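You operate a simulated robot arm through the tools that you are given. There is no shell and no other tool. Be economical: measure what you need, move in short steps, check, and stop when the job is done.

You run a simulated robot arm. Do the job below in one go: nothing can be reset, and whatever is moved stays where it is left.

JOB
Flare the green tube's end on the pliers stand.
Fine: flared yellow tube off the nose into DONE first; one squeeze; green tube back into NEW.

The check looks at the end state, three seconds after you hand in, the way a careful person would. Anything else that was tipped, shoved, dropped, spilled or broken makes it a failure.

ROBOT AND FRAMES
A 6-joint arm with a two-finger parallel gripper, fixed in place. Base frame: the origin is at the foot of the arm, x ahead of it, y to its left, z up; the work surface is at about z = 911. Lengths are in mm, angles in rad, forces in N, time in s.
With the tool pointing down near the work surface it reaches from about 360 to 760 mm from the base axis. Its first joint turns from -1.152 to 1.152 rad. Payload 2.45 kg.
Tool frame: the origin (TCP) lies between the finger pads and is the grasp point; the fingertips stand 24 mm ahead of it; z points along the fingers, y is the line along which they close. Largest opening 68 mm; finger width 17, thickness 10; the body of the gripper, 40 by 70 mm, starts 41 mm behind the TCP.
Orientation is told as [roll, pitch, yaw] about the base's x, y, z axes, in that order, counted from this pose: with the fingers straight down and closing along the base's y, the tool's x points along the base's -x, its y along +y and its z along -z.

CONTROLS
- The arm moves only by the tool arm_command. Its argument "moves" is a list of rows, each an object (a shift or turn left out is 0, a gripper value left out holds the last) with "dr": the turn, a rotation vector about the base's x, y, z in rad, a list of three; "translation": the shift along the base's x, y, z in mm, a list of three; "fingers": the gripper command, from -1 (shut) to 1 (fully open), values between in proportion. In form: [{"dr": [wx, wy, wz], "translation": [tx, ty, tz], "fingers": fingers}, ...]. A call has 1 to 12 rows; each row shifts and turns the commanded pose from where the row before left it. Rows are played at 5 a second. More than 50 mm and 0.15 rad between two rows, or a gripper value outside its range, and nothing of the call is played. A pose out of reach is approached as far as the arm can. The call stops where the force on the tool passes 40 N (or 10 N more than at its start, if that is more) or the arm is blocked; 0.2 s more then pass. The fingers move at their own pace (about 108 mm/s each) and stop on an object; they squeeze with about 35 N. The grip force told is the motor's: it shows also when the fingers shut on nothing. Time passes only in rows, and 0.2 s behind the last, so rows that do not move let the fingers close. The reply holds the time, the measured pose of the TCP, the force on the tool along the base axes, the opening and the grip force, in the units named above and with some noise, and new pictures: "views" is both (left out), scene, wrist or none.
- Cameras (640 x 400 px; columns grow to the right, rows downward): "scene" is fixed at [201.8, 450.5, 1462.6]; the picture's right is [-0.33, -0.94, 0.00], its down [-0.60, 0.21, -0.77] and it looks along [0.72, -0.26, -0.64] (base axes); focal length 362 px, centre (320, 200). "wrist" rides on the gripper at [84, 11, -75] in the tool frame; the picture's right is [-0.13, 0.99, 0.00], its down [-0.60, -0.08, -0.79] and it looks along [-0.79, -0.10, 0.61] (tool axes); focal length 251 px, centre (320, 200). There is no depth. A picture from a camera that has moved, and an enlarged one, comes with that camera's place and axes in the base frame and with its lens. The place of the scene camera against the robot may be out by one fixed shift of up to 18 mm in any direction.
- close_up(camera, box): a new picture of the part [left, top, right, bottom] of that camera's present view, enlarged. No time passes.
- hand_in(): hands the job in; it is judged then, once.

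Work in short steps. Places have to be worked out from the pictures, the camera data and where the tool is seen: move nearer, look again, correct. Check each grasp and each placing, and mend what went wrong. You have 120 turns and 200 pictures in all, those below and enlarged ones among them. Open the gripper and draw the arm clear of the work before you hand the job in, unless the task says otherwise; then end with one line.

The tools are called after ">>>" as name(argument=value, ...) on one line, values as JSON. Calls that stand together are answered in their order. arm_command: Moves the arm, as the interface text tells. Its arguments: {"type":"object","properties":{"moves":{"type":"array","items":{"type":"object","properties":{"dr":{"type":"array","items":{"type":"number"}},"translation":{"type":"array","items":{"type":"number"}},"fingers":{"type":"number"}}}},"views":{"type":"string","enum":["both","scene","wrist","none"]}},"required":["moves"]} The other tools are called the same way: close_up (camera, box) takes an enlarged picture of a part of a camera's view; hand_in () hands the job in.

At the start:

```text
time_s: 0.0
position: [380.8, 282.4, 1191.0]
tool_rot: [-0.001, 0.0, 0.001]
ft_force: [0.1, 0.0, -0.7]
finger_gap: 67.9
grip_force: 0.1
```

scene: 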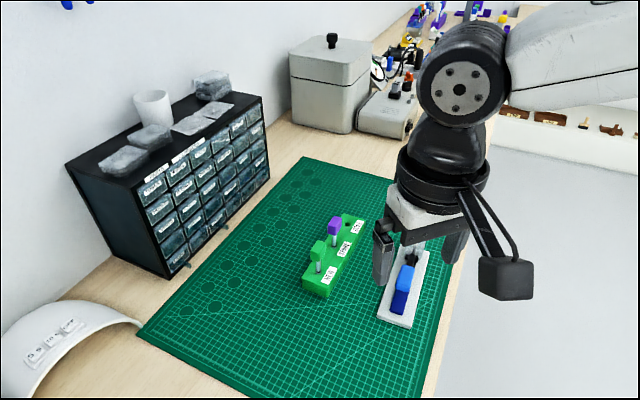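
wrist: 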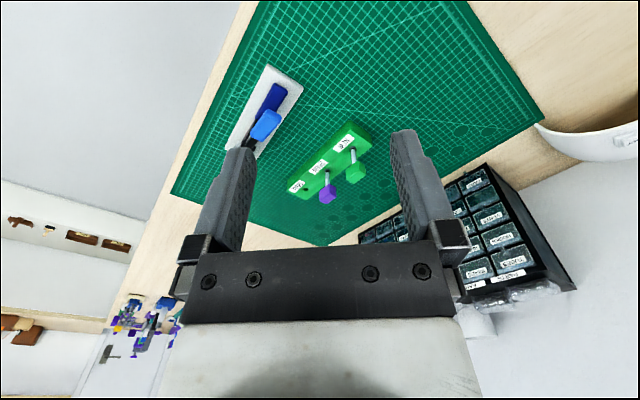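

The scene shows a green block with labelled holes holding green and purple pieces, and a pliers stand beside it. I'll enlarge both views to understand the layout.

>>> close_up(camera="scene", box=[280, 190, 460, 340])

>>> close_up(camera="wrist", box=[200, 50, 400, 220])

```text
2.67 times, centred on (370, 265) of scene
camera zoom: at [201.8, 450.5, 1462.6], right [-0.33, -0.94, 0.0], down [-0.6, 0.21, -0.77], along [0.72, -0.26, -0.64], focal length 966 px, centre (187, 27)
```

zoom: 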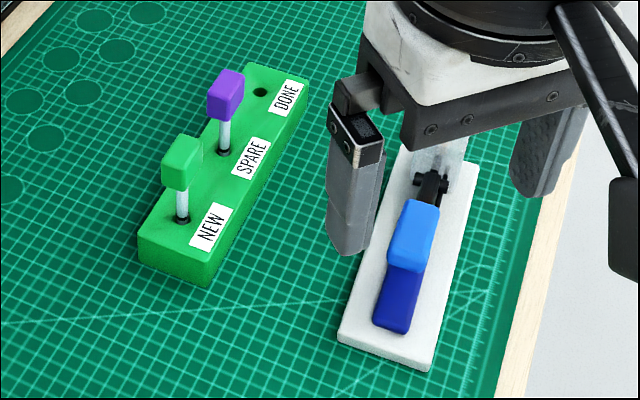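

```text
2.35 times, centred on (300, 135) of wrist
camera zoom: at [297.9, 293.9, 1265.8], right [0.13, 0.99, 0.0], down [0.6, -0.08, 0.79], along [0.79, -0.1, -0.61], focal length 592 px, centre (367, 353)
```

zoom: 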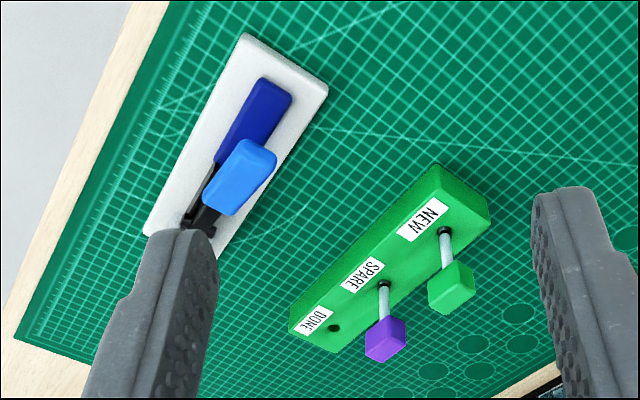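

The arm hides the pliers' nose. I'll swing the arm to the right at height to see the nose and yellow tube.

>>> arm_command(moves=[{"translation": [5, -45, 0]}, {"translation": [5, -45, 0]}, {"translation": [5, -45, 0]}, {"translation": [5, -45, 0]}, {"translation": [0, -45, 0]}, {"translation": [0, -45, 0]}, {"translation": [0, -45, 0]}, {"translation": [0, -45, 0]}])

>>> close_up(camera="scene", box=[290, 190, 450, 340])

```text
time_s: 1.8
position: [400.7, -79.3, 1191.6]
tool_rot: [0.001, 0.0, 0.003]
ft_force: [-0.6, -1.1, 0.1]
finger_gap: 68.2
grip_force: 0.0
camera wrist: at [318.0, -66.8, 1265.5], right [0.13, 0.99, 0.0], down [0.6, -0.08, 0.79], along [0.79, -0.1, -0.61], focal length 251 px, centre (320, 200)
```

scene: 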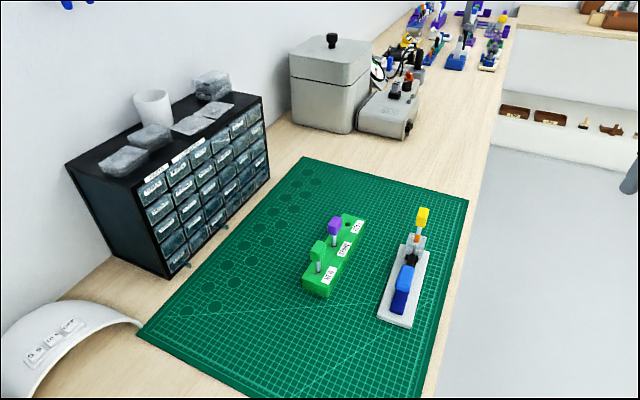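
wrist: 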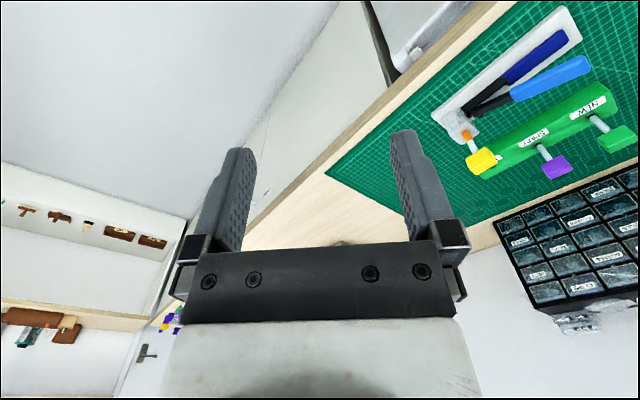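

```text
2.67 times, centred on (370, 265) of scene
camera zoom: at [201.8, 450.5, 1462.6], right [-0.33, -0.94, 0.0], down [-0.6, 0.21, -0.77], along [0.72, -0.26, -0.64], focal length 966 px, centre (187, 27)
```

zoom: 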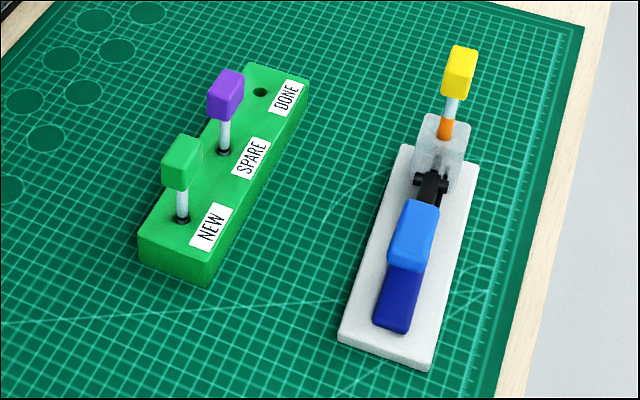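

Now the nose and yellow tube are visible. A wrist close-up will give a second view for triangulation.

>>> close_up(camera="wrist", box=[420, 0, 640, 200])

>>> close_up(camera="scene", box=[370, 200, 450, 330])

```text
2.00 times, centred on (530, 100) of wrist
camera zoom: at [318.0, -66.8, 1265.5], right [0.13, 0.99, 0.0], down [0.6, -0.08, 0.79], along [0.79, -0.1, -0.61], focal length 503 px, centre (-100, 400)
```

zoom: 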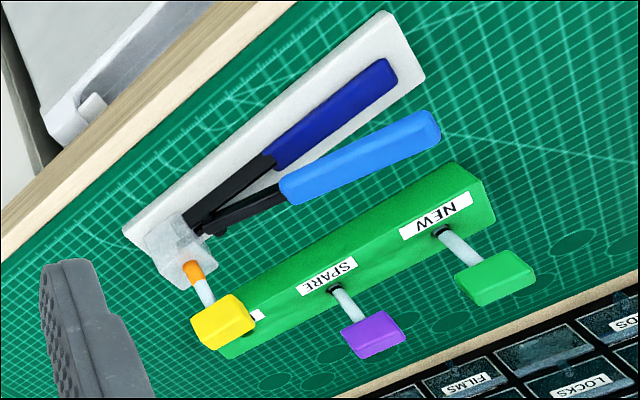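

```text
3.08 times, centred on (410, 265) of scene
camera zoom: at [201.8, 450.5, 1462.6], right [-0.33, -0.94, 0.0], down [-0.6, 0.21, -0.77], along [0.72, -0.26, -0.64], focal length 1115 px, centre (43, 0)
```

zoom: 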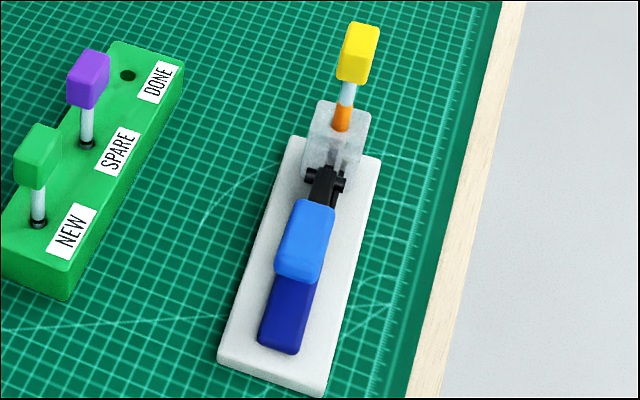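

Triangulating: yellow cap ≈ (584,120,1016), green cap ≈ (597,314,985), purple ≈ (645,264,985), so DONE ≈ (694,215). The block and pliers axes run at about −45°. I'll turn the tool −0.785 yaw and hover above the yellow cap.

>>> arm_command(moves=[{"translation": [30, 33, 0], "dr": [0, 0, -0.131]}, {"translation": [30, 33, 0], "dr": [0, 0, -0.131]}, {"translation": [30, 33, 0], "dr": [0, 0, -0.131]}, {"translation": [30, 33, 0], "dr": [0, 0, -0.131]}, {"translation": [30, 33, -20], "dr": [0, 0, -0.131]}, {"translation": [33, 34, -20], "dr": [0, 0, -0.131]}, {"translation": [0, 0, 0]}])

```text
refused: row 6 steps farther than a row can; nothing moved
```

Row 6 exceeded 50 mm; I'll use smaller steps.

>>> arm_command(moves=[{"translation": [30, 33, 0], "dr": [0, 0, -0.131]}, {"translation": [30, 33, 0], "dr": [0, 0, -0.131]}, {"translation": [30, 33, 0], "dr": [0, 0, -0.131]}, {"translation": [30, 33, 0], "dr": [0, 0, -0.131]}, {"translation": [30, 33, 0], "dr": [0, 0, -0.131]}, {"translation": [33, 34, 0], "dr": [0, 0, -0.131]}, {"translation": [0, 0, -40]}])

```text
time_s: 3.4
position: [583.3, 120.2, 1152.1]
tool_rot: [0.001, 0.001, -0.789]
ft_force: [0.0, -0.2, -0.1]
finger_gap: 67.9
grip_force: 0.1
camera wrist: at [533.9, 188.9, 1226.1], right [0.79, 0.61, 0.0], down [0.37, -0.48, 0.79], along [0.48, -0.63, -0.61], focal length 251 px, centre (320, 200)
```

scene: 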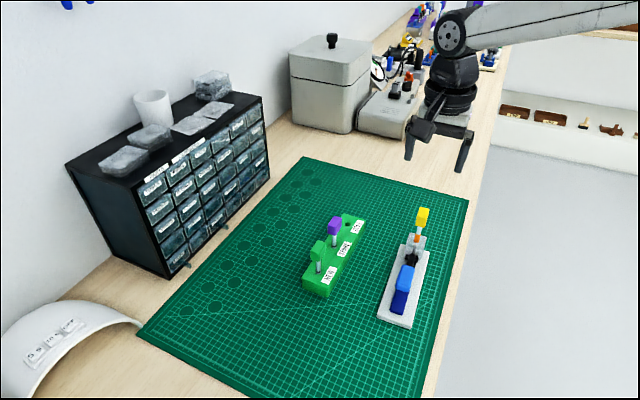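
wrist: 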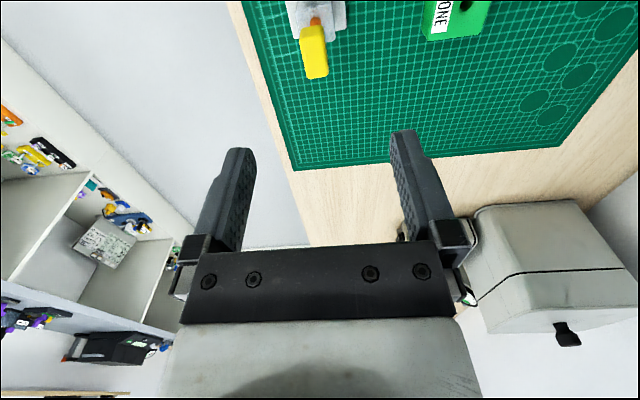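

Yellow cap from here projects to about (581,118). I'll descend to just above it and recheck.

>>> arm_command(moves=[{"translation": [-2, -2, -40]}, {"translation": [0, 0, -37]}, {}], views="wrist")

>>> close_up(camera="wrist", box=[220, 0, 420, 170])

```text
time_s: 4.2
position: [582.7, 118.9, 1073.6]
tool_rot: [0.0, 0.0, -0.788]
ft_force: [-0.2, -0.8, 0.0]
finger_gap: 68.0
grip_force: 0.1
camera wrist: at [531.4, 186.1, 1147.9], right [0.79, 0.61, 0.0], down [0.37, -0.48, 0.79], along [0.48, -0.63, -0.61], focal length 251 px, centre (320, 200)
```

wrist: 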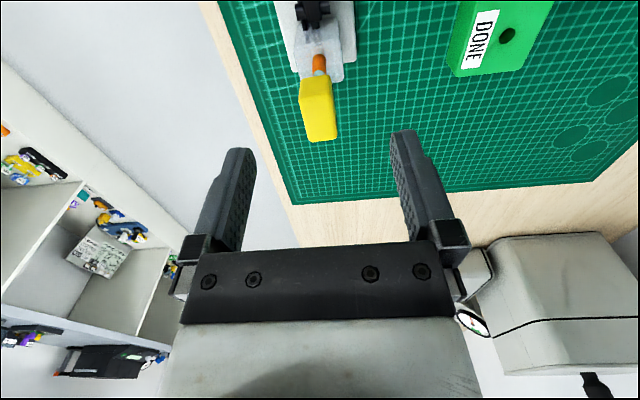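

```text
2.35 times, centred on (320, 85) of wrist
camera zoom: at [531.4, 186.1, 1147.9], right [0.79, 0.61, 0.0], down [0.37, -0.48, 0.79], along [0.48, -0.63, -0.61], focal length 592 px, centre (320, 471)
```

zoom: 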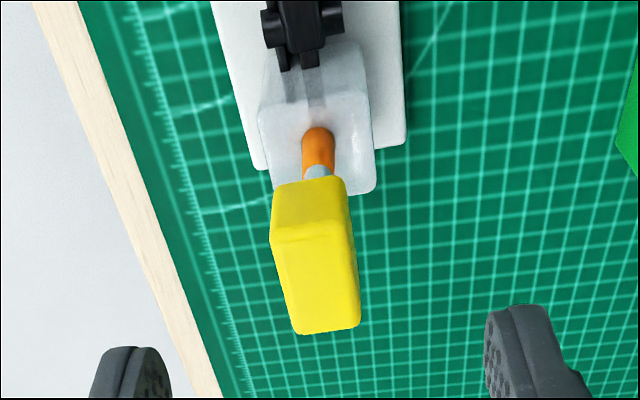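

The cap is aligned at −45°, centred ≈ (581,120), width about 17 mm in the closing direction. I'll descend to z≈1018 and close on it.

>>> arm_command(moves=[{"translation": [-1, 1, -28]}, {"translation": [0, 0, -28]}, {}, {"fingers": -1}, {}, {}])

>>> close_up(camera="wrist", box=[220, 60, 420, 230])

```text
time_s: 5.6
position: [581.9, 118.8, 1016.8]
tool_rot: [0.0, 0.0, -0.786]
ft_force: [-0.7, -0.2, 0.6]
finger_gap: 16.8
grip_force: 34.9
camera wrist: at [531.3, 187.7, 1091.8], right [0.79, 0.61, 0.0], down [0.37, -0.48, 0.79], along [0.48, -0.63, -0.61], focal length 251 px, centre (320, 200)
```

scene: 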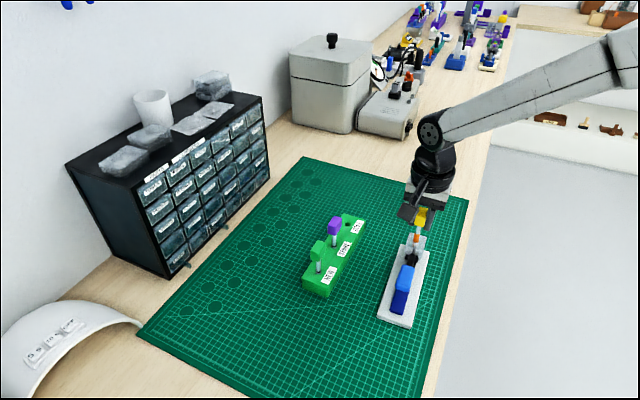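
wrist: 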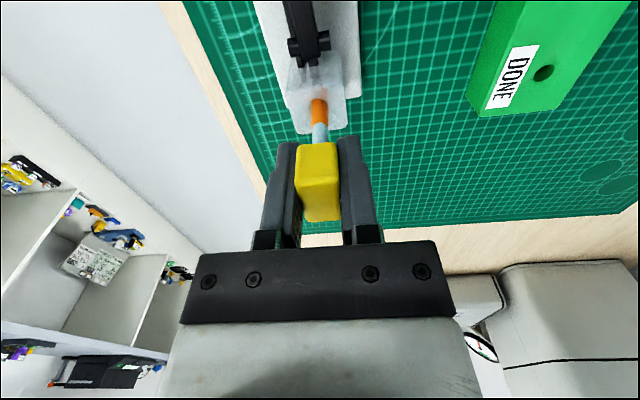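

```text
2.35 times, centred on (320, 145) of wrist
camera zoom: at [531.3, 187.7, 1091.8], right [0.79, 0.61, 0.0], down [0.37, -0.48, 0.79], along [0.48, -0.63, -0.61], focal length 592 px, centre (320, 329)
```

zoom: 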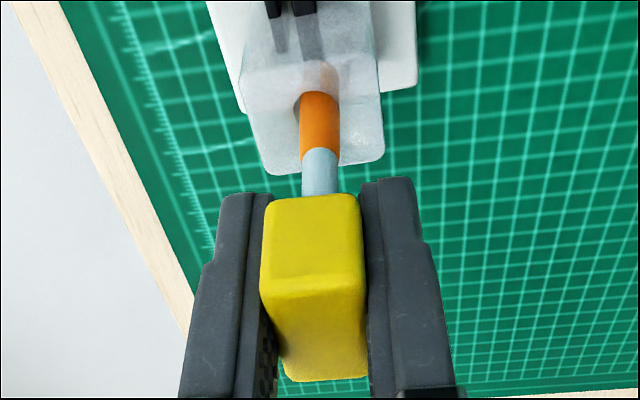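

Gripped at 16.8 mm. I'll lift straight up slowly.

>>> arm_command(moves=[{"translation": [0, 0, 10]}, {"translation": [0, 0, 15]}, {"translation": [0, 0, 25]}, {"translation": [0, 0, 40]}, {}])

>>> close_up(camera="wrist", box=[220, 0, 420, 170])

>>> close_up(camera="scene", box=[370, 160, 470, 330])

```text
time_s: 6.8
position: [581.3, 118.8, 1108.9]
tool_rot: [0.002, 0.0, -0.786]
ft_force: [0.0, -0.5, 0.5]
finger_gap: 16.6
grip_force: 34.5
camera wrist: at [530.3, 187.9, 1183.7], right [0.79, 0.61, 0.0], down [0.37, -0.48, 0.79], along [0.48, -0.63, -0.61], focal length 251 px, centre (320, 200)
```

scene: 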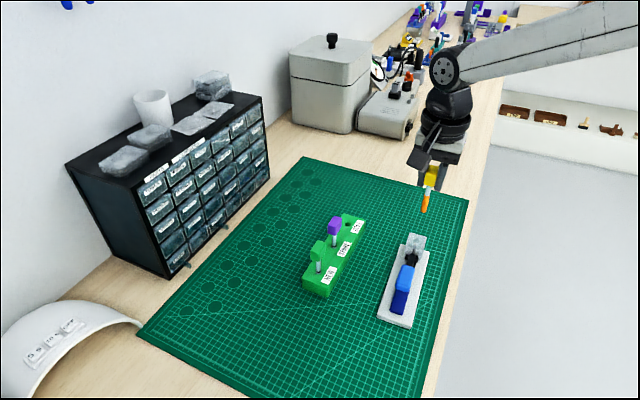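
wrist: 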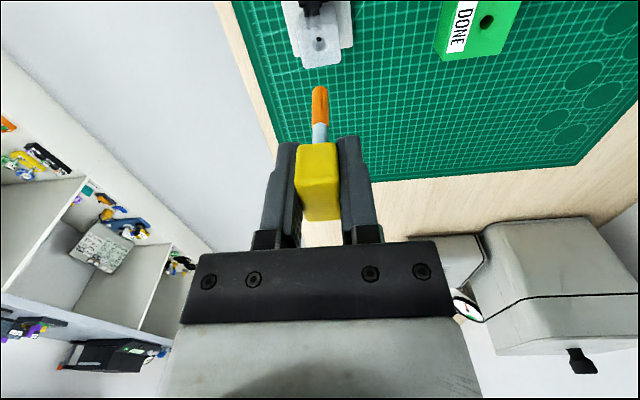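

```text
2.35 times, centred on (320, 85) of wrist
camera zoom: at [530.3, 187.9, 1183.7], right [0.79, 0.61, 0.0], down [0.37, -0.48, 0.79], along [0.48, -0.63, -0.61], focal length 592 px, centre (320, 471)
```

zoom: 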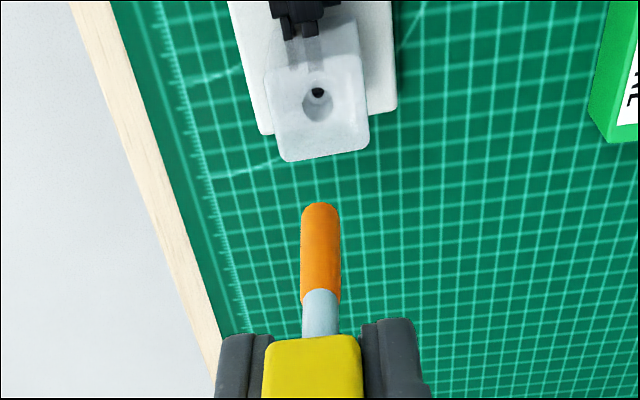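

```text
2.35 times, centred on (420, 245) of scene
camera zoom: at [201.8, 450.5, 1462.6], right [-0.33, -0.94, 0.0], down [-0.6, 0.21, -0.77], along [0.72, -0.26, -0.64], focal length 852 px, centre (85, 94)
```

zoom: 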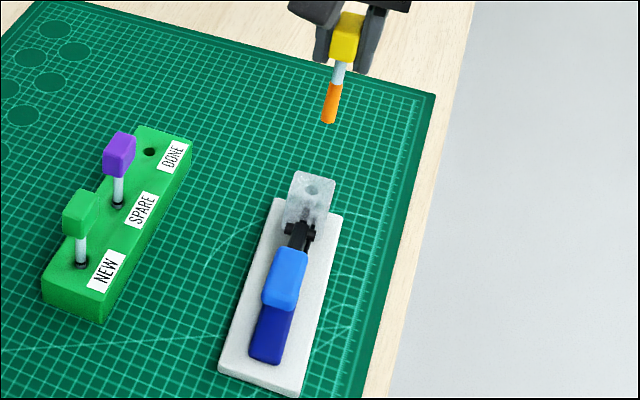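

Yellow is off the nose cleanly; tip is ~85 mm below TCP. The DONE hole triangulates to ≈ (692,213, top ~930). I'll move above it at this height.

>>> arm_command(moves=[{"translation": [37, 31, 0]}, {"translation": [37, 31, 0]}, {"translation": [37, 31, 0]}, {}, {}])

>>> close_up(camera="wrist", box=[220, 0, 420, 170])

>>> close_up(camera="scene", box=[290, 140, 410, 310])

```text
time_s: 8.0
position: [691.8, 214.5, 1108.8]
tool_rot: [-0.001, 0.001, -0.789]
ft_force: [0.2, -0.3, -0.8]
finger_gap: 17.0
grip_force: 35.1
camera wrist: at [641.8, 282.1, 1182.4], right [0.79, 0.61, 0.0], down [0.37, -0.48, 0.79], along [0.48, -0.63, -0.61], focal length 251 px, centre (320, 200)
```

scene: 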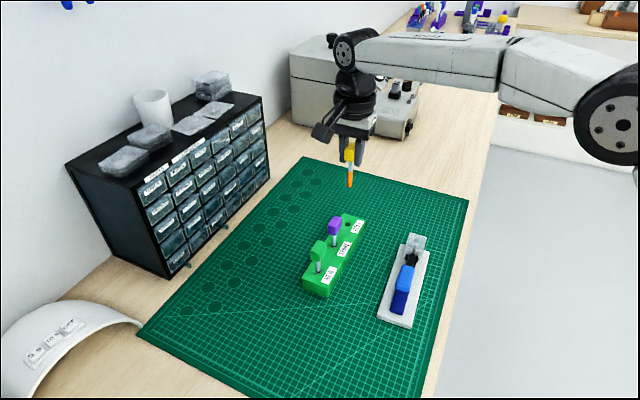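
wrist: 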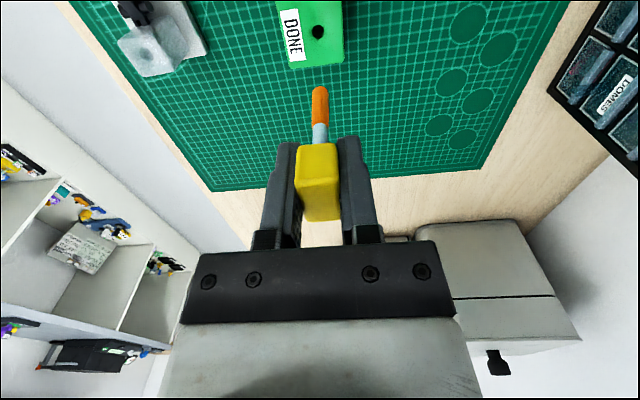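

```text
2.35 times, centred on (320, 85) of wrist
camera zoom: at [641.8, 282.1, 1182.4], right [0.79, 0.61, 0.0], down [0.37, -0.48, 0.79], along [0.48, -0.63, -0.61], focal length 592 px, centre (320, 471)
```

zoom: 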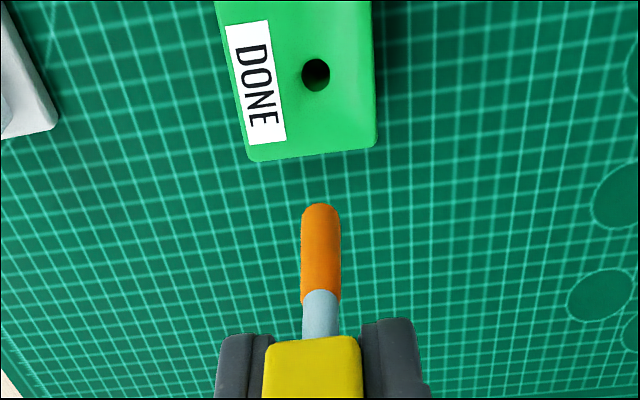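

```text
2.35 times, centred on (350, 225) of scene
camera zoom: at [201.8, 450.5, 1462.6], right [-0.33, -0.94, 0.0], down [-0.6, 0.21, -0.77], along [0.72, -0.26, -0.64], focal length 852 px, centre (249, 141)
```

zoom: 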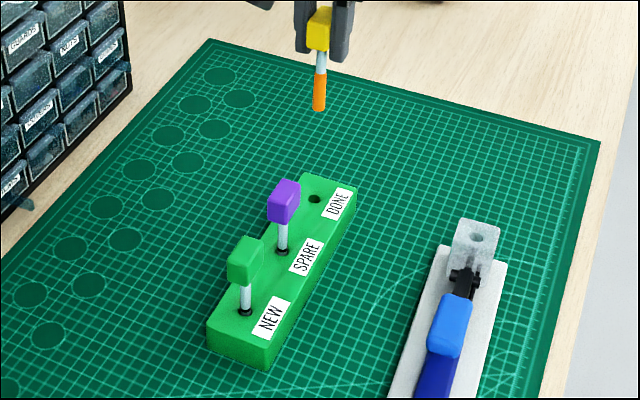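

Projection puts the hole almost directly under the tube. I'll lower until the tip is ~20 mm above the block and recheck.

>>> arm_command(moves=[{"translation": [0, 0, -30]}, {"translation": [0, 0, -30]}, {"translation": [0, 0, -5]}, {}])

>>> close_up(camera="wrist", box=[260, 30, 380, 132])

>>> close_up(camera="scene", box=[310, 170, 400, 270])

```text
time_s: 9.0
position: [692.5, 212.8, 1043.5]
tool_rot: [0.0, 0.0, -0.787]
ft_force: [0.2, 0.0, -0.9]
finger_gap: 16.7
grip_force: 35.3
camera wrist: at [641.1, 281.1, 1117.6], right [0.79, 0.61, 0.0], down [0.37, -0.48, 0.79], along [0.48, -0.63, -0.61], focal length 251 px, centre (320, 200)
```

scene: 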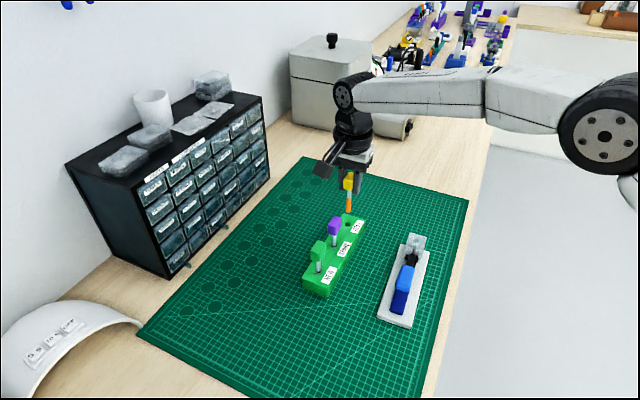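
wrist: 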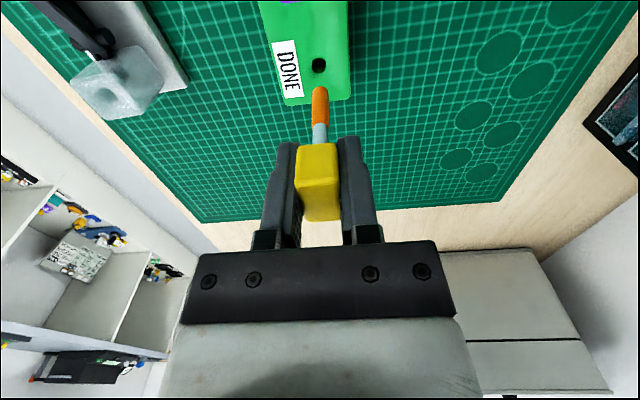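

```text
3.92 times, centred on (320, 81) of wrist
camera zoom: at [641.1, 281.1, 1117.6], right [0.79, 0.61, 0.0], down [0.37, -0.48, 0.79], along [0.48, -0.63, -0.61], focal length 986 px, centre (320, 667)
```

zoom: 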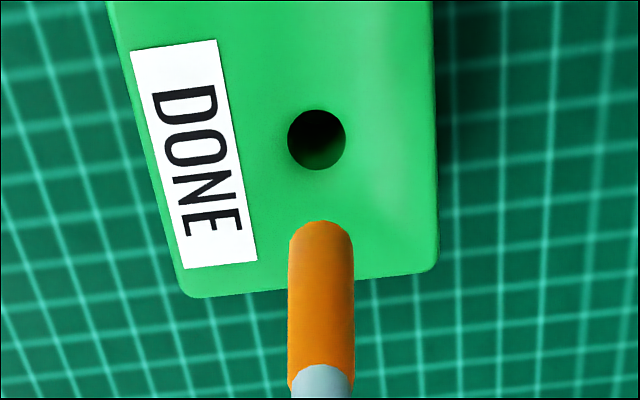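

```text
4.00 times, centred on (355, 220) of scene
camera zoom: at [201.8, 450.5, 1462.6], right [-0.33, -0.94, 0.0], down [-0.6, 0.21, -0.77], along [0.72, -0.26, -0.64], focal length 1449 px, centre (180, 120)
```

zoom: 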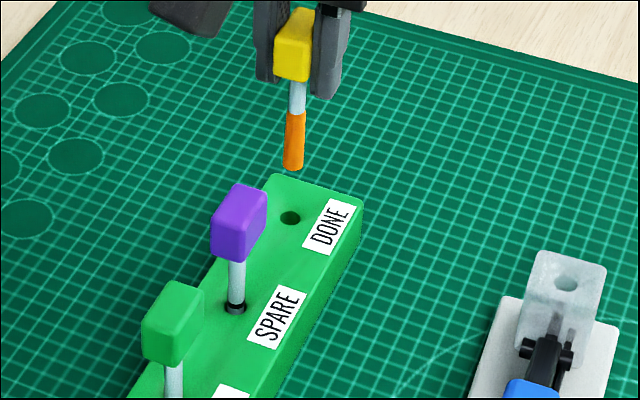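

The hole and tube diameters look close; I'll zoom further to compare them.

>>> close_up(camera="scene", box=[335, 185, 375, 230])

>>> close_up(camera="wrist", box=[300, 50, 340, 110])

```text
8.89 times, centred on (355, 208) of scene
camera zoom: at [201.8, 450.5, 1462.6], right [-0.33, -0.94, 0.0], down [-0.6, 0.21, -0.77], along [0.72, -0.26, -0.64], focal length 3220 px, centre (9, 133)
```

zoom: 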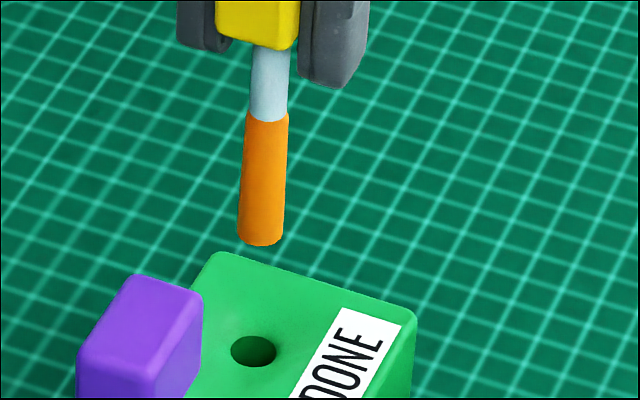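

```text
6.67 times, centred on (320, 80) of wrist
camera zoom: at [641.1, 281.1, 1117.6], right [0.79, 0.61, 0.0], down [0.37, -0.48, 0.79], along [0.48, -0.63, -0.61], focal length 1676 px, centre (320, 1000)
```

zoom: 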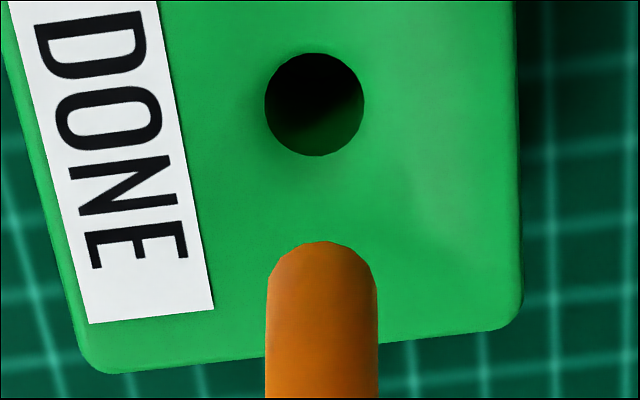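

Tip ≈ 74 mm below TCP, block top ≈ 930, and hole clearance is under ~0.5 mm, so alignment must be careful. I'll lower until the tip is a few mm above, with a small shift.

>>> arm_command(moves=[{"translation": [-0.5, -0.4, -20]}, {"translation": [0, 0, -13]}, {}, {}], views="none")

>>> close_up(camera="scene", box=[335, 195, 375, 240])

>>> close_up(camera="wrist", box=[300, 60, 340, 110])

```text
time_s: 10.0
position: [691.6, 213.5, 1010.0]
tool_rot: [-0.002, -0.001, -0.786]
ft_force: [0.4, -0.1, 0.0]
finger_gap: 16.7
grip_force: 34.8
```

```text
8.89 times, centred on (355, 218) of scene
camera zoom: at [201.8, 450.5, 1462.6], right [-0.33, -0.94, 0.0], down [-0.6, 0.21, -0.77], along [0.72, -0.26, -0.64], focal length 3220 px, centre (9, 44)
```

zoom: 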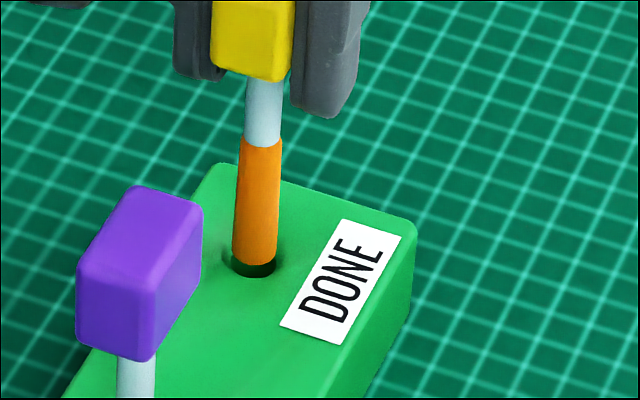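

```text
8.00 times, centred on (320, 85) of wrist
camera zoom: at [640.6, 281.0, 1084.2], right [0.79, 0.61, 0.0], down [0.37, -0.48, 0.79], along [0.48, -0.63, -0.61], focal length 2012 px, centre (320, 1120)
```

zoom: 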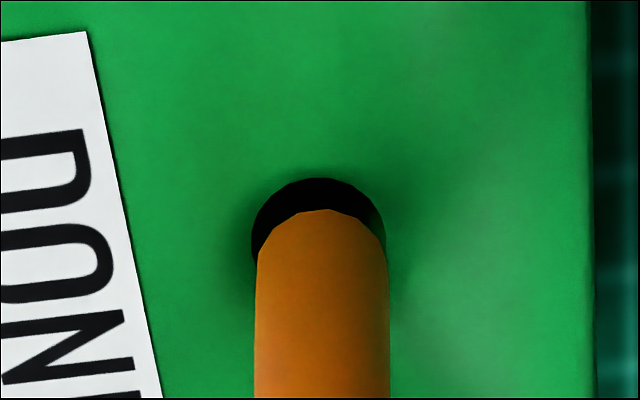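

The tip is ~3 mm above the hole, off by about 0.3 mm sideways and ~0.7 mm toward the block's NEW side. I'll make a sub-mm correction and drop 2 mm.

>>> arm_command(moves=[{"translation": [-0.7, 0.3, -1]}, {"translation": [0, 0, -1]}, {}, {}], views="none")

>>> close_up(camera="scene", box=[345, 210, 369, 236])

>>> close_up(camera="wrist", box=[300, 60, 340, 110])

```text
time_s: 11.0
position: [689.5, 213.0, 1007.9]
tool_rot: [0.0, 0.001, -0.787]
ft_force: [0.2, 0.0, -0.6]
finger_gap: 16.8
grip_force: 34.9
```

```text
15.38 times, centred on (357, 223) of scene
camera zoom: at [201.8, 450.5, 1462.6], right [-0.33, -0.94, 0.0], down [-0.6, 0.21, -0.77], along [0.72, -0.26, -0.64], focal length 5573 px, centre (-249, -154)
```

zoom: 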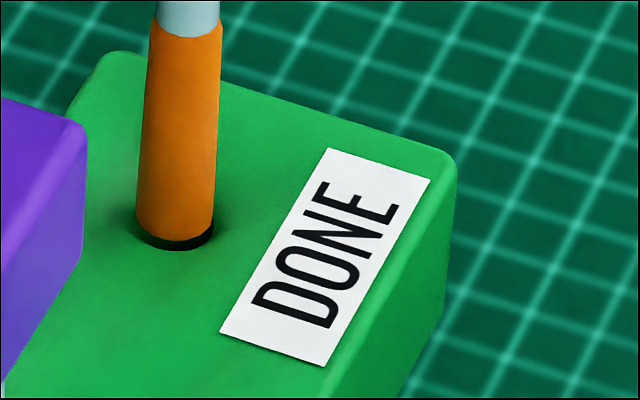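

```text
8.00 times, centred on (320, 85) of wrist
camera zoom: at [639.9, 281.3, 1082.6], right [0.79, 0.61, 0.0], down [0.37, -0.48, 0.79], along [0.48, -0.63, -0.61], focal length 2012 px, centre (320, 1120)
```

zoom: 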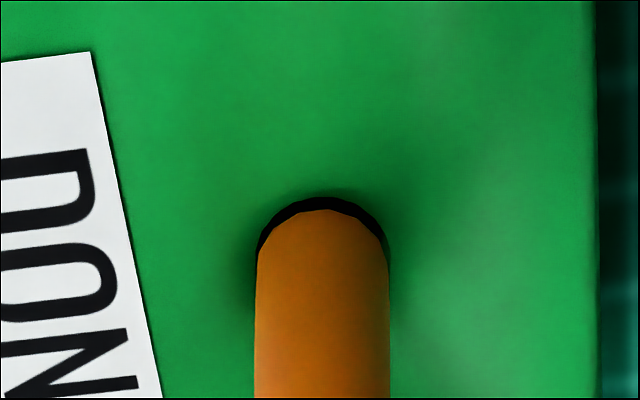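

Tube and hole now look concentric in both views. I'll descend gently and watch the force.

>>> arm_command(moves=[{"translation": [0, 0, -1.5]}, {"translation": [0, 0, -1.5]}, {"translation": [0, 0, -2]}, {"translation": [0, 0, -2]}, {}], views="none")

>>> close_up(camera="scene", box=[335, 195, 375, 240])

```text
time_s: 12.2
position: [692.0, 212.2, 1001.1]
tool_rot: [0.0, -0.001, -0.787]
ft_force: [-0.1, 0.0, -0.1]
finger_gap: 17.0
grip_force: 35.2
```

```text
8.89 times, centred on (355, 218) of scene
camera zoom: at [201.8, 450.5, 1462.6], right [-0.33, -0.94, 0.0], down [-0.6, 0.21, -0.77], along [0.72, -0.26, -0.64], focal length 3220 px, centre (9, 44)
```

zoom: 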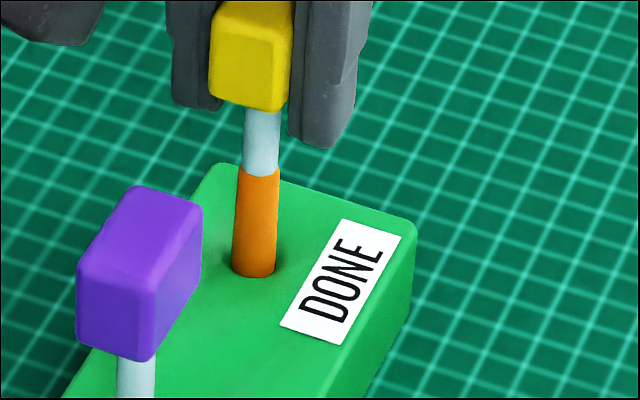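

It is entering the hole with no force. I'll keep going down in small steps toward TCP z≈985.

>>> arm_command(moves=[{"translation": [0, 0, -3]}, {"translation": [0, 0, -3]}, {"translation": [0, 0, -3]}, {"translation": [0, 0, -3]}, {"translation": [0, 0, -2]}, {}], views="none")

>>> close_up(camera="scene", box=[325, 195, 375, 255])

```text
time_s: 13.6
position: [690.6, 213.3, 986.3]
tool_rot: [0.001, 0.001, -0.786]
ft_force: [-0.6, 0.4, -1.0]
finger_gap: 16.7
grip_force: 35.0
```

```text
6.67 times, centred on (350, 225) of scene
camera zoom: at [201.8, 450.5, 1462.6], right [-0.33, -0.94, 0.0], down [-0.6, 0.21, -0.77], along [0.72, -0.26, -0.64], focal length 2415 px, centre (120, 33)
```

zoom: 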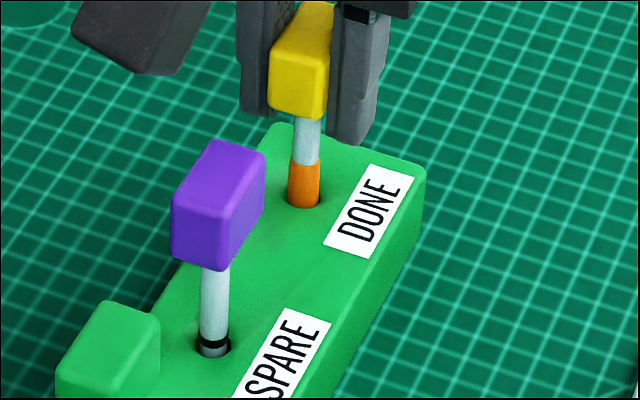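

Compared with purple, yellow sits about 3–4 mm too high still. I'll continue in 1 mm steps.

>>> arm_command(moves=[{"translation": [0, 0, -1]}, {"translation": [0, 0, -1]}, {"translation": [0, 0, -1]}, {}], views="none")

```text
time_s: 14.6
position: [691.5, 213.9, 987.2]
tool_rot: [0.002, -0.003, -0.786]
ft_force: [-2.6, -0.1, 17.0]
finger_gap: 16.8
grip_force: 35.0
```

Contact at 17 N at z≈987, which matches the expected bottom. I'll relieve the push and release.

>>> arm_command(moves=[{"translation": [0, 0, 2.5]}, {}, {"fingers": 0}, {"fingers": 0}, {}], views="none")

>>> close_up(camera="scene", box=[325, 195, 375, 255])

```text
time_s: 15.8
position: [691.9, 212.0, 988.4]
tool_rot: [0.0, -0.001, -0.785]
ft_force: [-0.3, 0.4, 0.3]
finger_gap: 33.6
grip_force: 0.0
```

```text
6.67 times, centred on (350, 225) of scene
camera zoom: at [201.8, 450.5, 1462.6], right [-0.33, -0.94, 0.0], down [-0.6, 0.21, -0.77], along [0.72, -0.26, -0.64], focal length 2415 px, centre (120, 33)
```

zoom: 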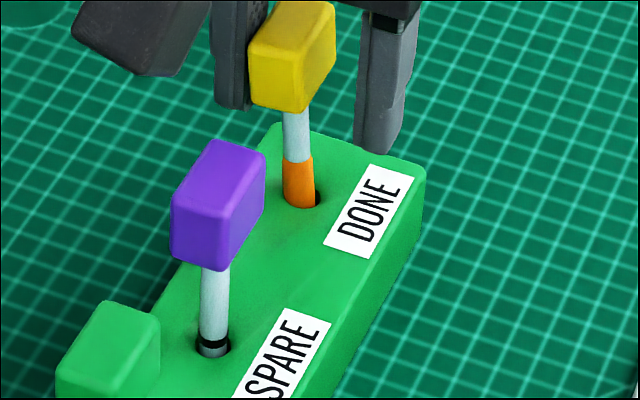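

Yellow stands in DONE, leaning a little. I'll open fully and rise, then inspect.

>>> arm_command(moves=[{"fingers": 0.6}, {"fingers": 1}, {}, {"translation": [0, 0, 30]}, {"translation": [0, 0, 40]}, {}], views="wrist")

>>> close_up(camera="scene", box=[300, 195, 375, 300])

>>> close_up(camera="wrist", box=[240, 0, 400, 160])

```text
time_s: 17.2
position: [691.6, 214.0, 1057.7]
tool_rot: [-0.001, -0.001, -0.786]
ft_force: [-0.7, -0.2, 0.3]
finger_gap: 68.0
grip_force: 0.0
camera wrist: at [641.2, 281.8, 1132.5], right [0.79, 0.61, 0.0], down [0.37, -0.48, 0.79], along [0.48, -0.63, -0.61], focal length 251 px, centre (320, 200)
```

wrist: 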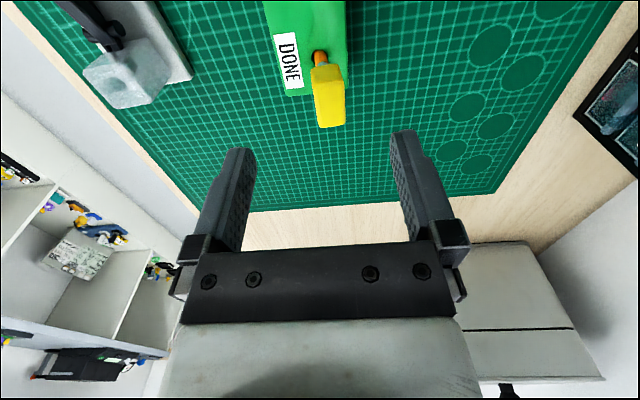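

```text
3.81 times, centred on (338, 248) of scene
camera zoom: at [201.8, 450.5, 1462.6], right [-0.33, -0.94, 0.0], down [-0.6, 0.21, -0.77], along [0.72, -0.26, -0.64], focal length 1380 px, centre (253, 19)
```

zoom: 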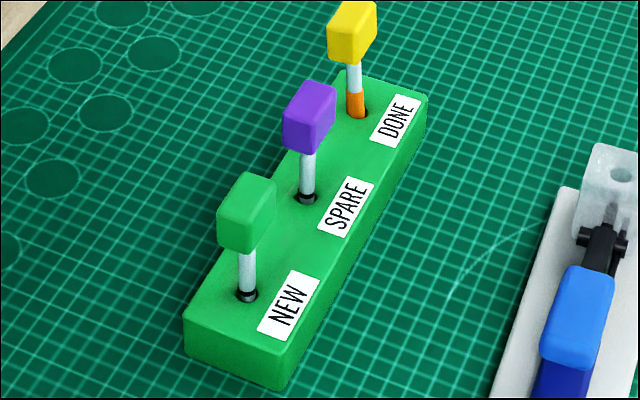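

```text
2.50 times, centred on (320, 80) of wrist
camera zoom: at [641.2, 281.8, 1132.5], right [0.79, 0.61, 0.0], down [0.37, -0.48, 0.79], along [0.48, -0.63, -0.61], focal length 629 px, centre (320, 500)
```

zoom: 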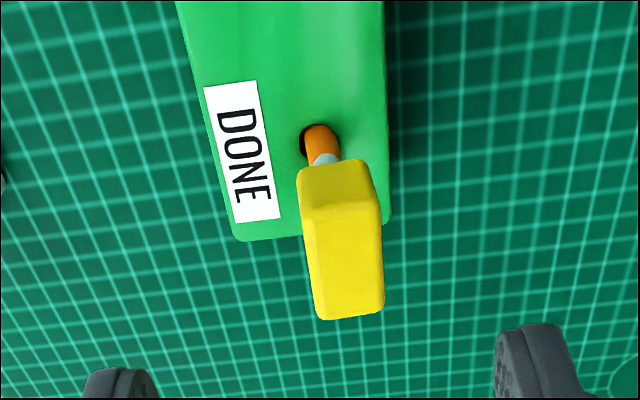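

Yellow is in DONE, slight lean like a loose fit. Next I'll go above the green tube at (597,314).

>>> arm_command(moves=[{"translation": [-32, 33, 5]}, {"translation": [-32, 33, 0]}, {"translation": [-31, 34, 0]}, {}, {}], views="wrist")

>>> close_up(camera="wrist", box=[240, 0, 400, 160])

```text
time_s: 18.4
position: [596.9, 314.2, 1063.3]
tool_rot: [-0.001, -0.001, -0.787]
ft_force: [0.7, 0.0, 0.4]
finger_gap: 67.8
grip_force: 0.0
camera wrist: at [545.9, 382.4, 1137.4], right [0.79, 0.61, 0.0], down [0.37, -0.48, 0.79], along [0.48, -0.63, -0.61], focal length 251 px, centre (320, 200)
```

wrist: 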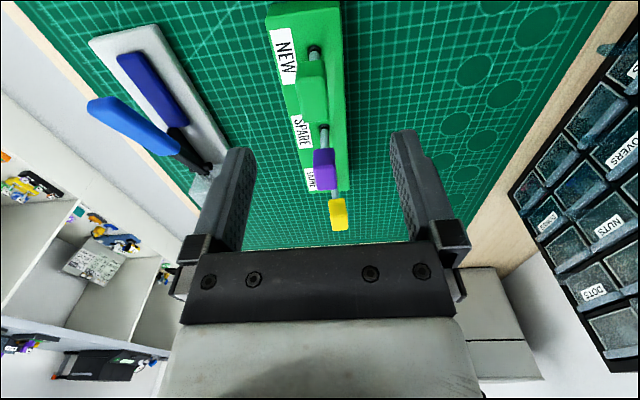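

```text
2.50 times, centred on (320, 80) of wrist
camera zoom: at [545.9, 382.4, 1137.4], right [0.79, 0.61, 0.0], down [0.37, -0.48, 0.79], along [0.48, -0.63, -0.61], focal length 629 px, centre (320, 500)
```

zoom: 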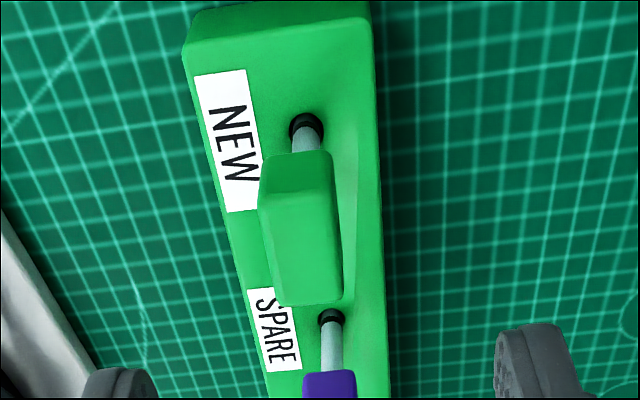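

Green cap centre is ≈ (592.5,313.5). I'll shift (-4,-1), descend to z≈987 and grip.

>>> arm_command(moves=[{"translation": [-4, -1, -30]}, {"translation": [0, 0, -30]}, {"translation": [0, 0, -16]}, {}, {"fingers": 0}, {"fingers": -1}, {}, {}], views="wrist")

>>> close_up(camera="scene", box=[290, 195, 370, 310])

```text
time_s: 20.2
position: [591.7, 312.2, 984.8]
tool_rot: [0.0, 0.0, -0.788]
ft_force: [-0.3, 0.9, 0.2]
finger_gap: 16.9
grip_force: 34.7
camera wrist: at [541.2, 380.1, 1060.8], right [0.79, 0.61, 0.0], down [0.37, -0.48, 0.79], along [0.48, -0.63, -0.61], focal length 251 px, centre (320, 200)
```

wrist: 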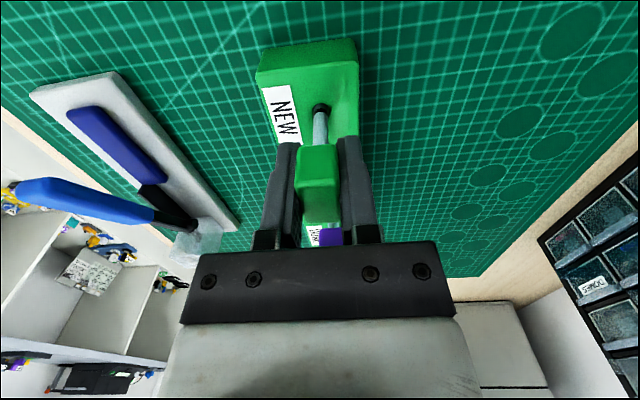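

```text
3.48 times, centred on (330, 252) of scene
camera zoom: at [201.8, 450.5, 1462.6], right [-0.33, -0.94, 0.0], down [-0.6, 0.21, -0.77], along [0.72, -0.26, -0.64], focal length 1260 px, centre (285, 17)
```

zoom: 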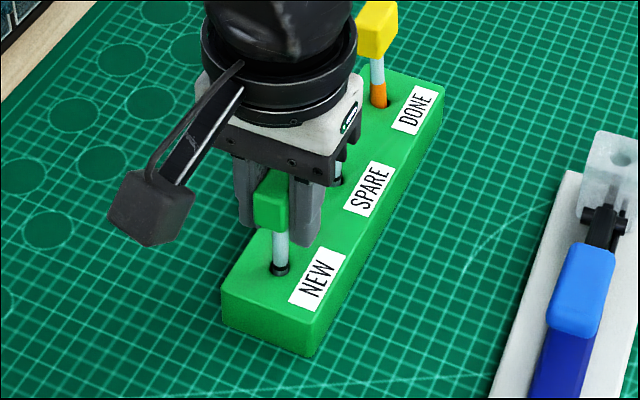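

Gripped green (16.9 mm). I'll lift straight up.

>>> arm_command(moves=[{"translation": [0, 0, 10]}, {"translation": [0, 0, 20]}, {"translation": [0, 0, 40]}, {"translation": [0, 0, 50]}, {}], views="none")

>>> close_up(camera="wrist", box=[240, 0, 400, 160])

>>> close_up(camera="scene", box=[280, 150, 440, 310])

```text
time_s: 21.4
position: [592.2, 311.4, 1105.8]
tool_rot: [-0.002, -0.001, -0.784]
ft_force: [0.2, 0.3, -0.8]
finger_gap: 16.8
grip_force: 35.4
```

```text
2.50 times, centred on (320, 80) of wrist
camera zoom: at [540.7, 380.0, 1180.9], right [0.79, 0.61, 0.0], down [0.37, -0.48, 0.79], along [0.48, -0.63, -0.61], focal length 629 px, centre (320, 500)
```

zoom: 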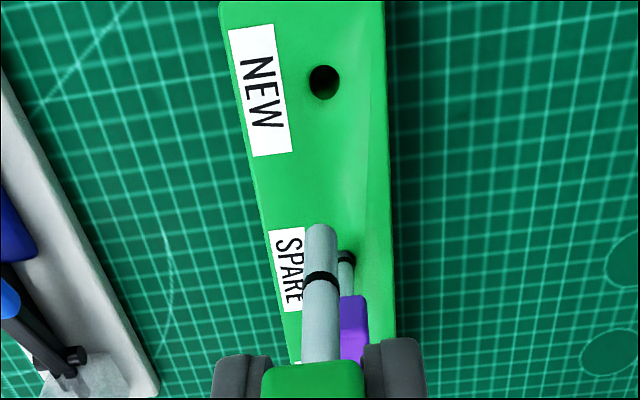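

```text
2.50 times, centred on (360, 230) of scene
camera zoom: at [201.8, 450.5, 1462.6], right [-0.33, -0.94, 0.0], down [-0.6, 0.21, -0.77], along [0.72, -0.26, -0.64], focal length 906 px, centre (220, 125)
```

zoom: 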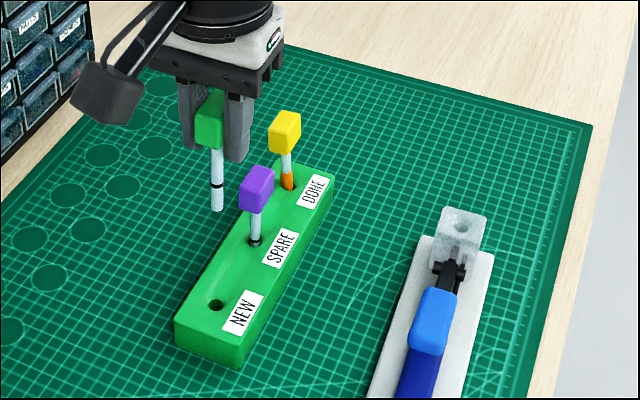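

Green is out; tip ~72 mm below TCP, with a black ring mark. I'll move over the pliers' nose at ≈ (581.5,119).

>>> arm_command(moves=[{"translation": [-2, -48, 0]}, {"translation": [-3, -48, 0]}, {"translation": [-3, -48, 0]}, {"translation": [-2.5, -49, 0]}, {}, {}], views="none")

>>> close_up(camera="wrist", box=[260, 0, 380, 120])

>>> close_up(camera="scene", box=[360, 160, 460, 330])

```text
time_s: 22.8
position: [580.8, 117.9, 1106.9]
tool_rot: [0.0, 0.001, -0.786]
ft_force: [0.3, 0.3, 0.1]
finger_gap: 16.9
grip_force: 35.3
```

```text
3.33 times, centred on (320, 60) of wrist
camera zoom: at [530.2, 186.1, 1181.6], right [0.79, 0.61, 0.0], down [0.37, -0.48, 0.79], along [0.48, -0.63, -0.61], focal length 838 px, centre (320, 667)
```

zoom: 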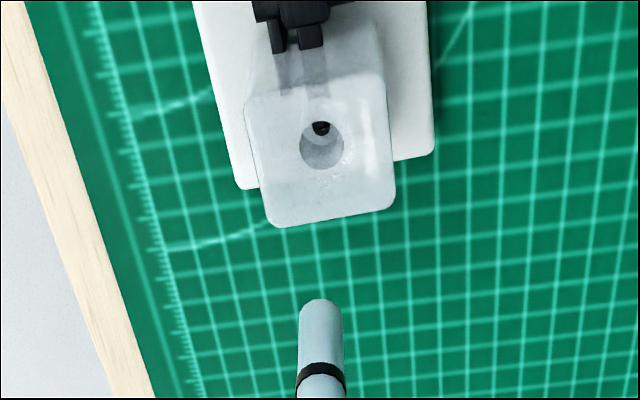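

```text
2.35 times, centred on (410, 245) of scene
camera zoom: at [201.8, 450.5, 1462.6], right [-0.33, -0.94, 0.0], down [-0.6, 0.21, -0.77], along [0.72, -0.26, -0.64], focal length 852 px, centre (108, 94)
```

zoom: 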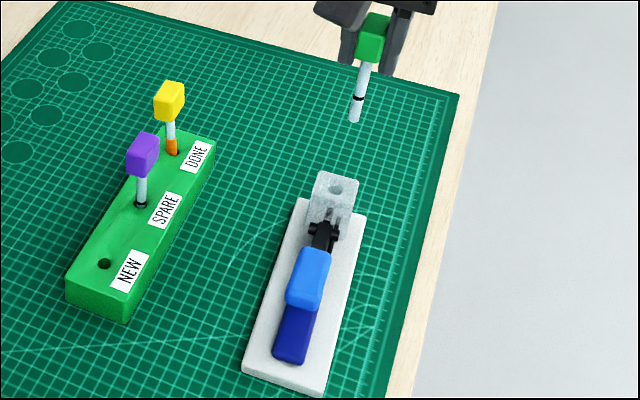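

The hole (~11 mm, with a dark pin inside) is nearly under the tube. I'll lower to ~6 mm above it and refine.

>>> arm_command(moves=[{"translation": [0.5, 0.2, -30]}, {"translation": [0, 0, -30]}, {"translation": [0, 0, -12]}, {}, {}], views="none")

>>> close_up(camera="wrist", box=[295, 50, 345, 112])

>>> close_up(camera="scene", box=[395, 205, 435, 255])

```text
time_s: 24.0
position: [580.2, 118.7, 1034.2]
tool_rot: [-0.001, 0.0, -0.786]
ft_force: [-0.6, -0.1, -0.5]
finger_gap: 16.5
grip_force: 35.2
```

```text
6.45 times, centred on (320, 81) of wrist
camera zoom: at [530.3, 187.1, 1108.6], right [0.79, 0.61, 0.0], down [0.37, -0.48, 0.79], along [0.48, -0.63, -0.61], focal length 1622 px, centre (320, 968)
```

zoom: 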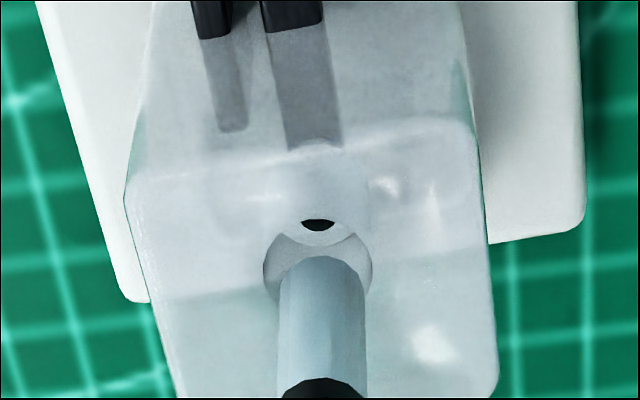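

```text
8.00 times, centred on (415, 230) of scene
camera zoom: at [201.8, 450.5, 1462.6], right [-0.33, -0.94, 0.0], down [-0.6, 0.21, -0.77], along [0.72, -0.26, -0.64], focal length 2898 px, centre (-440, -40)
```

zoom: 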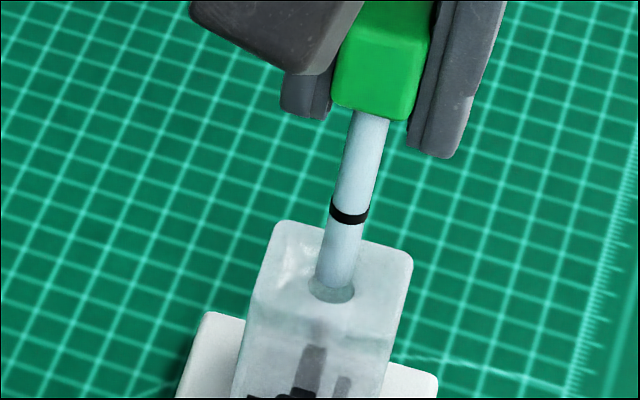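

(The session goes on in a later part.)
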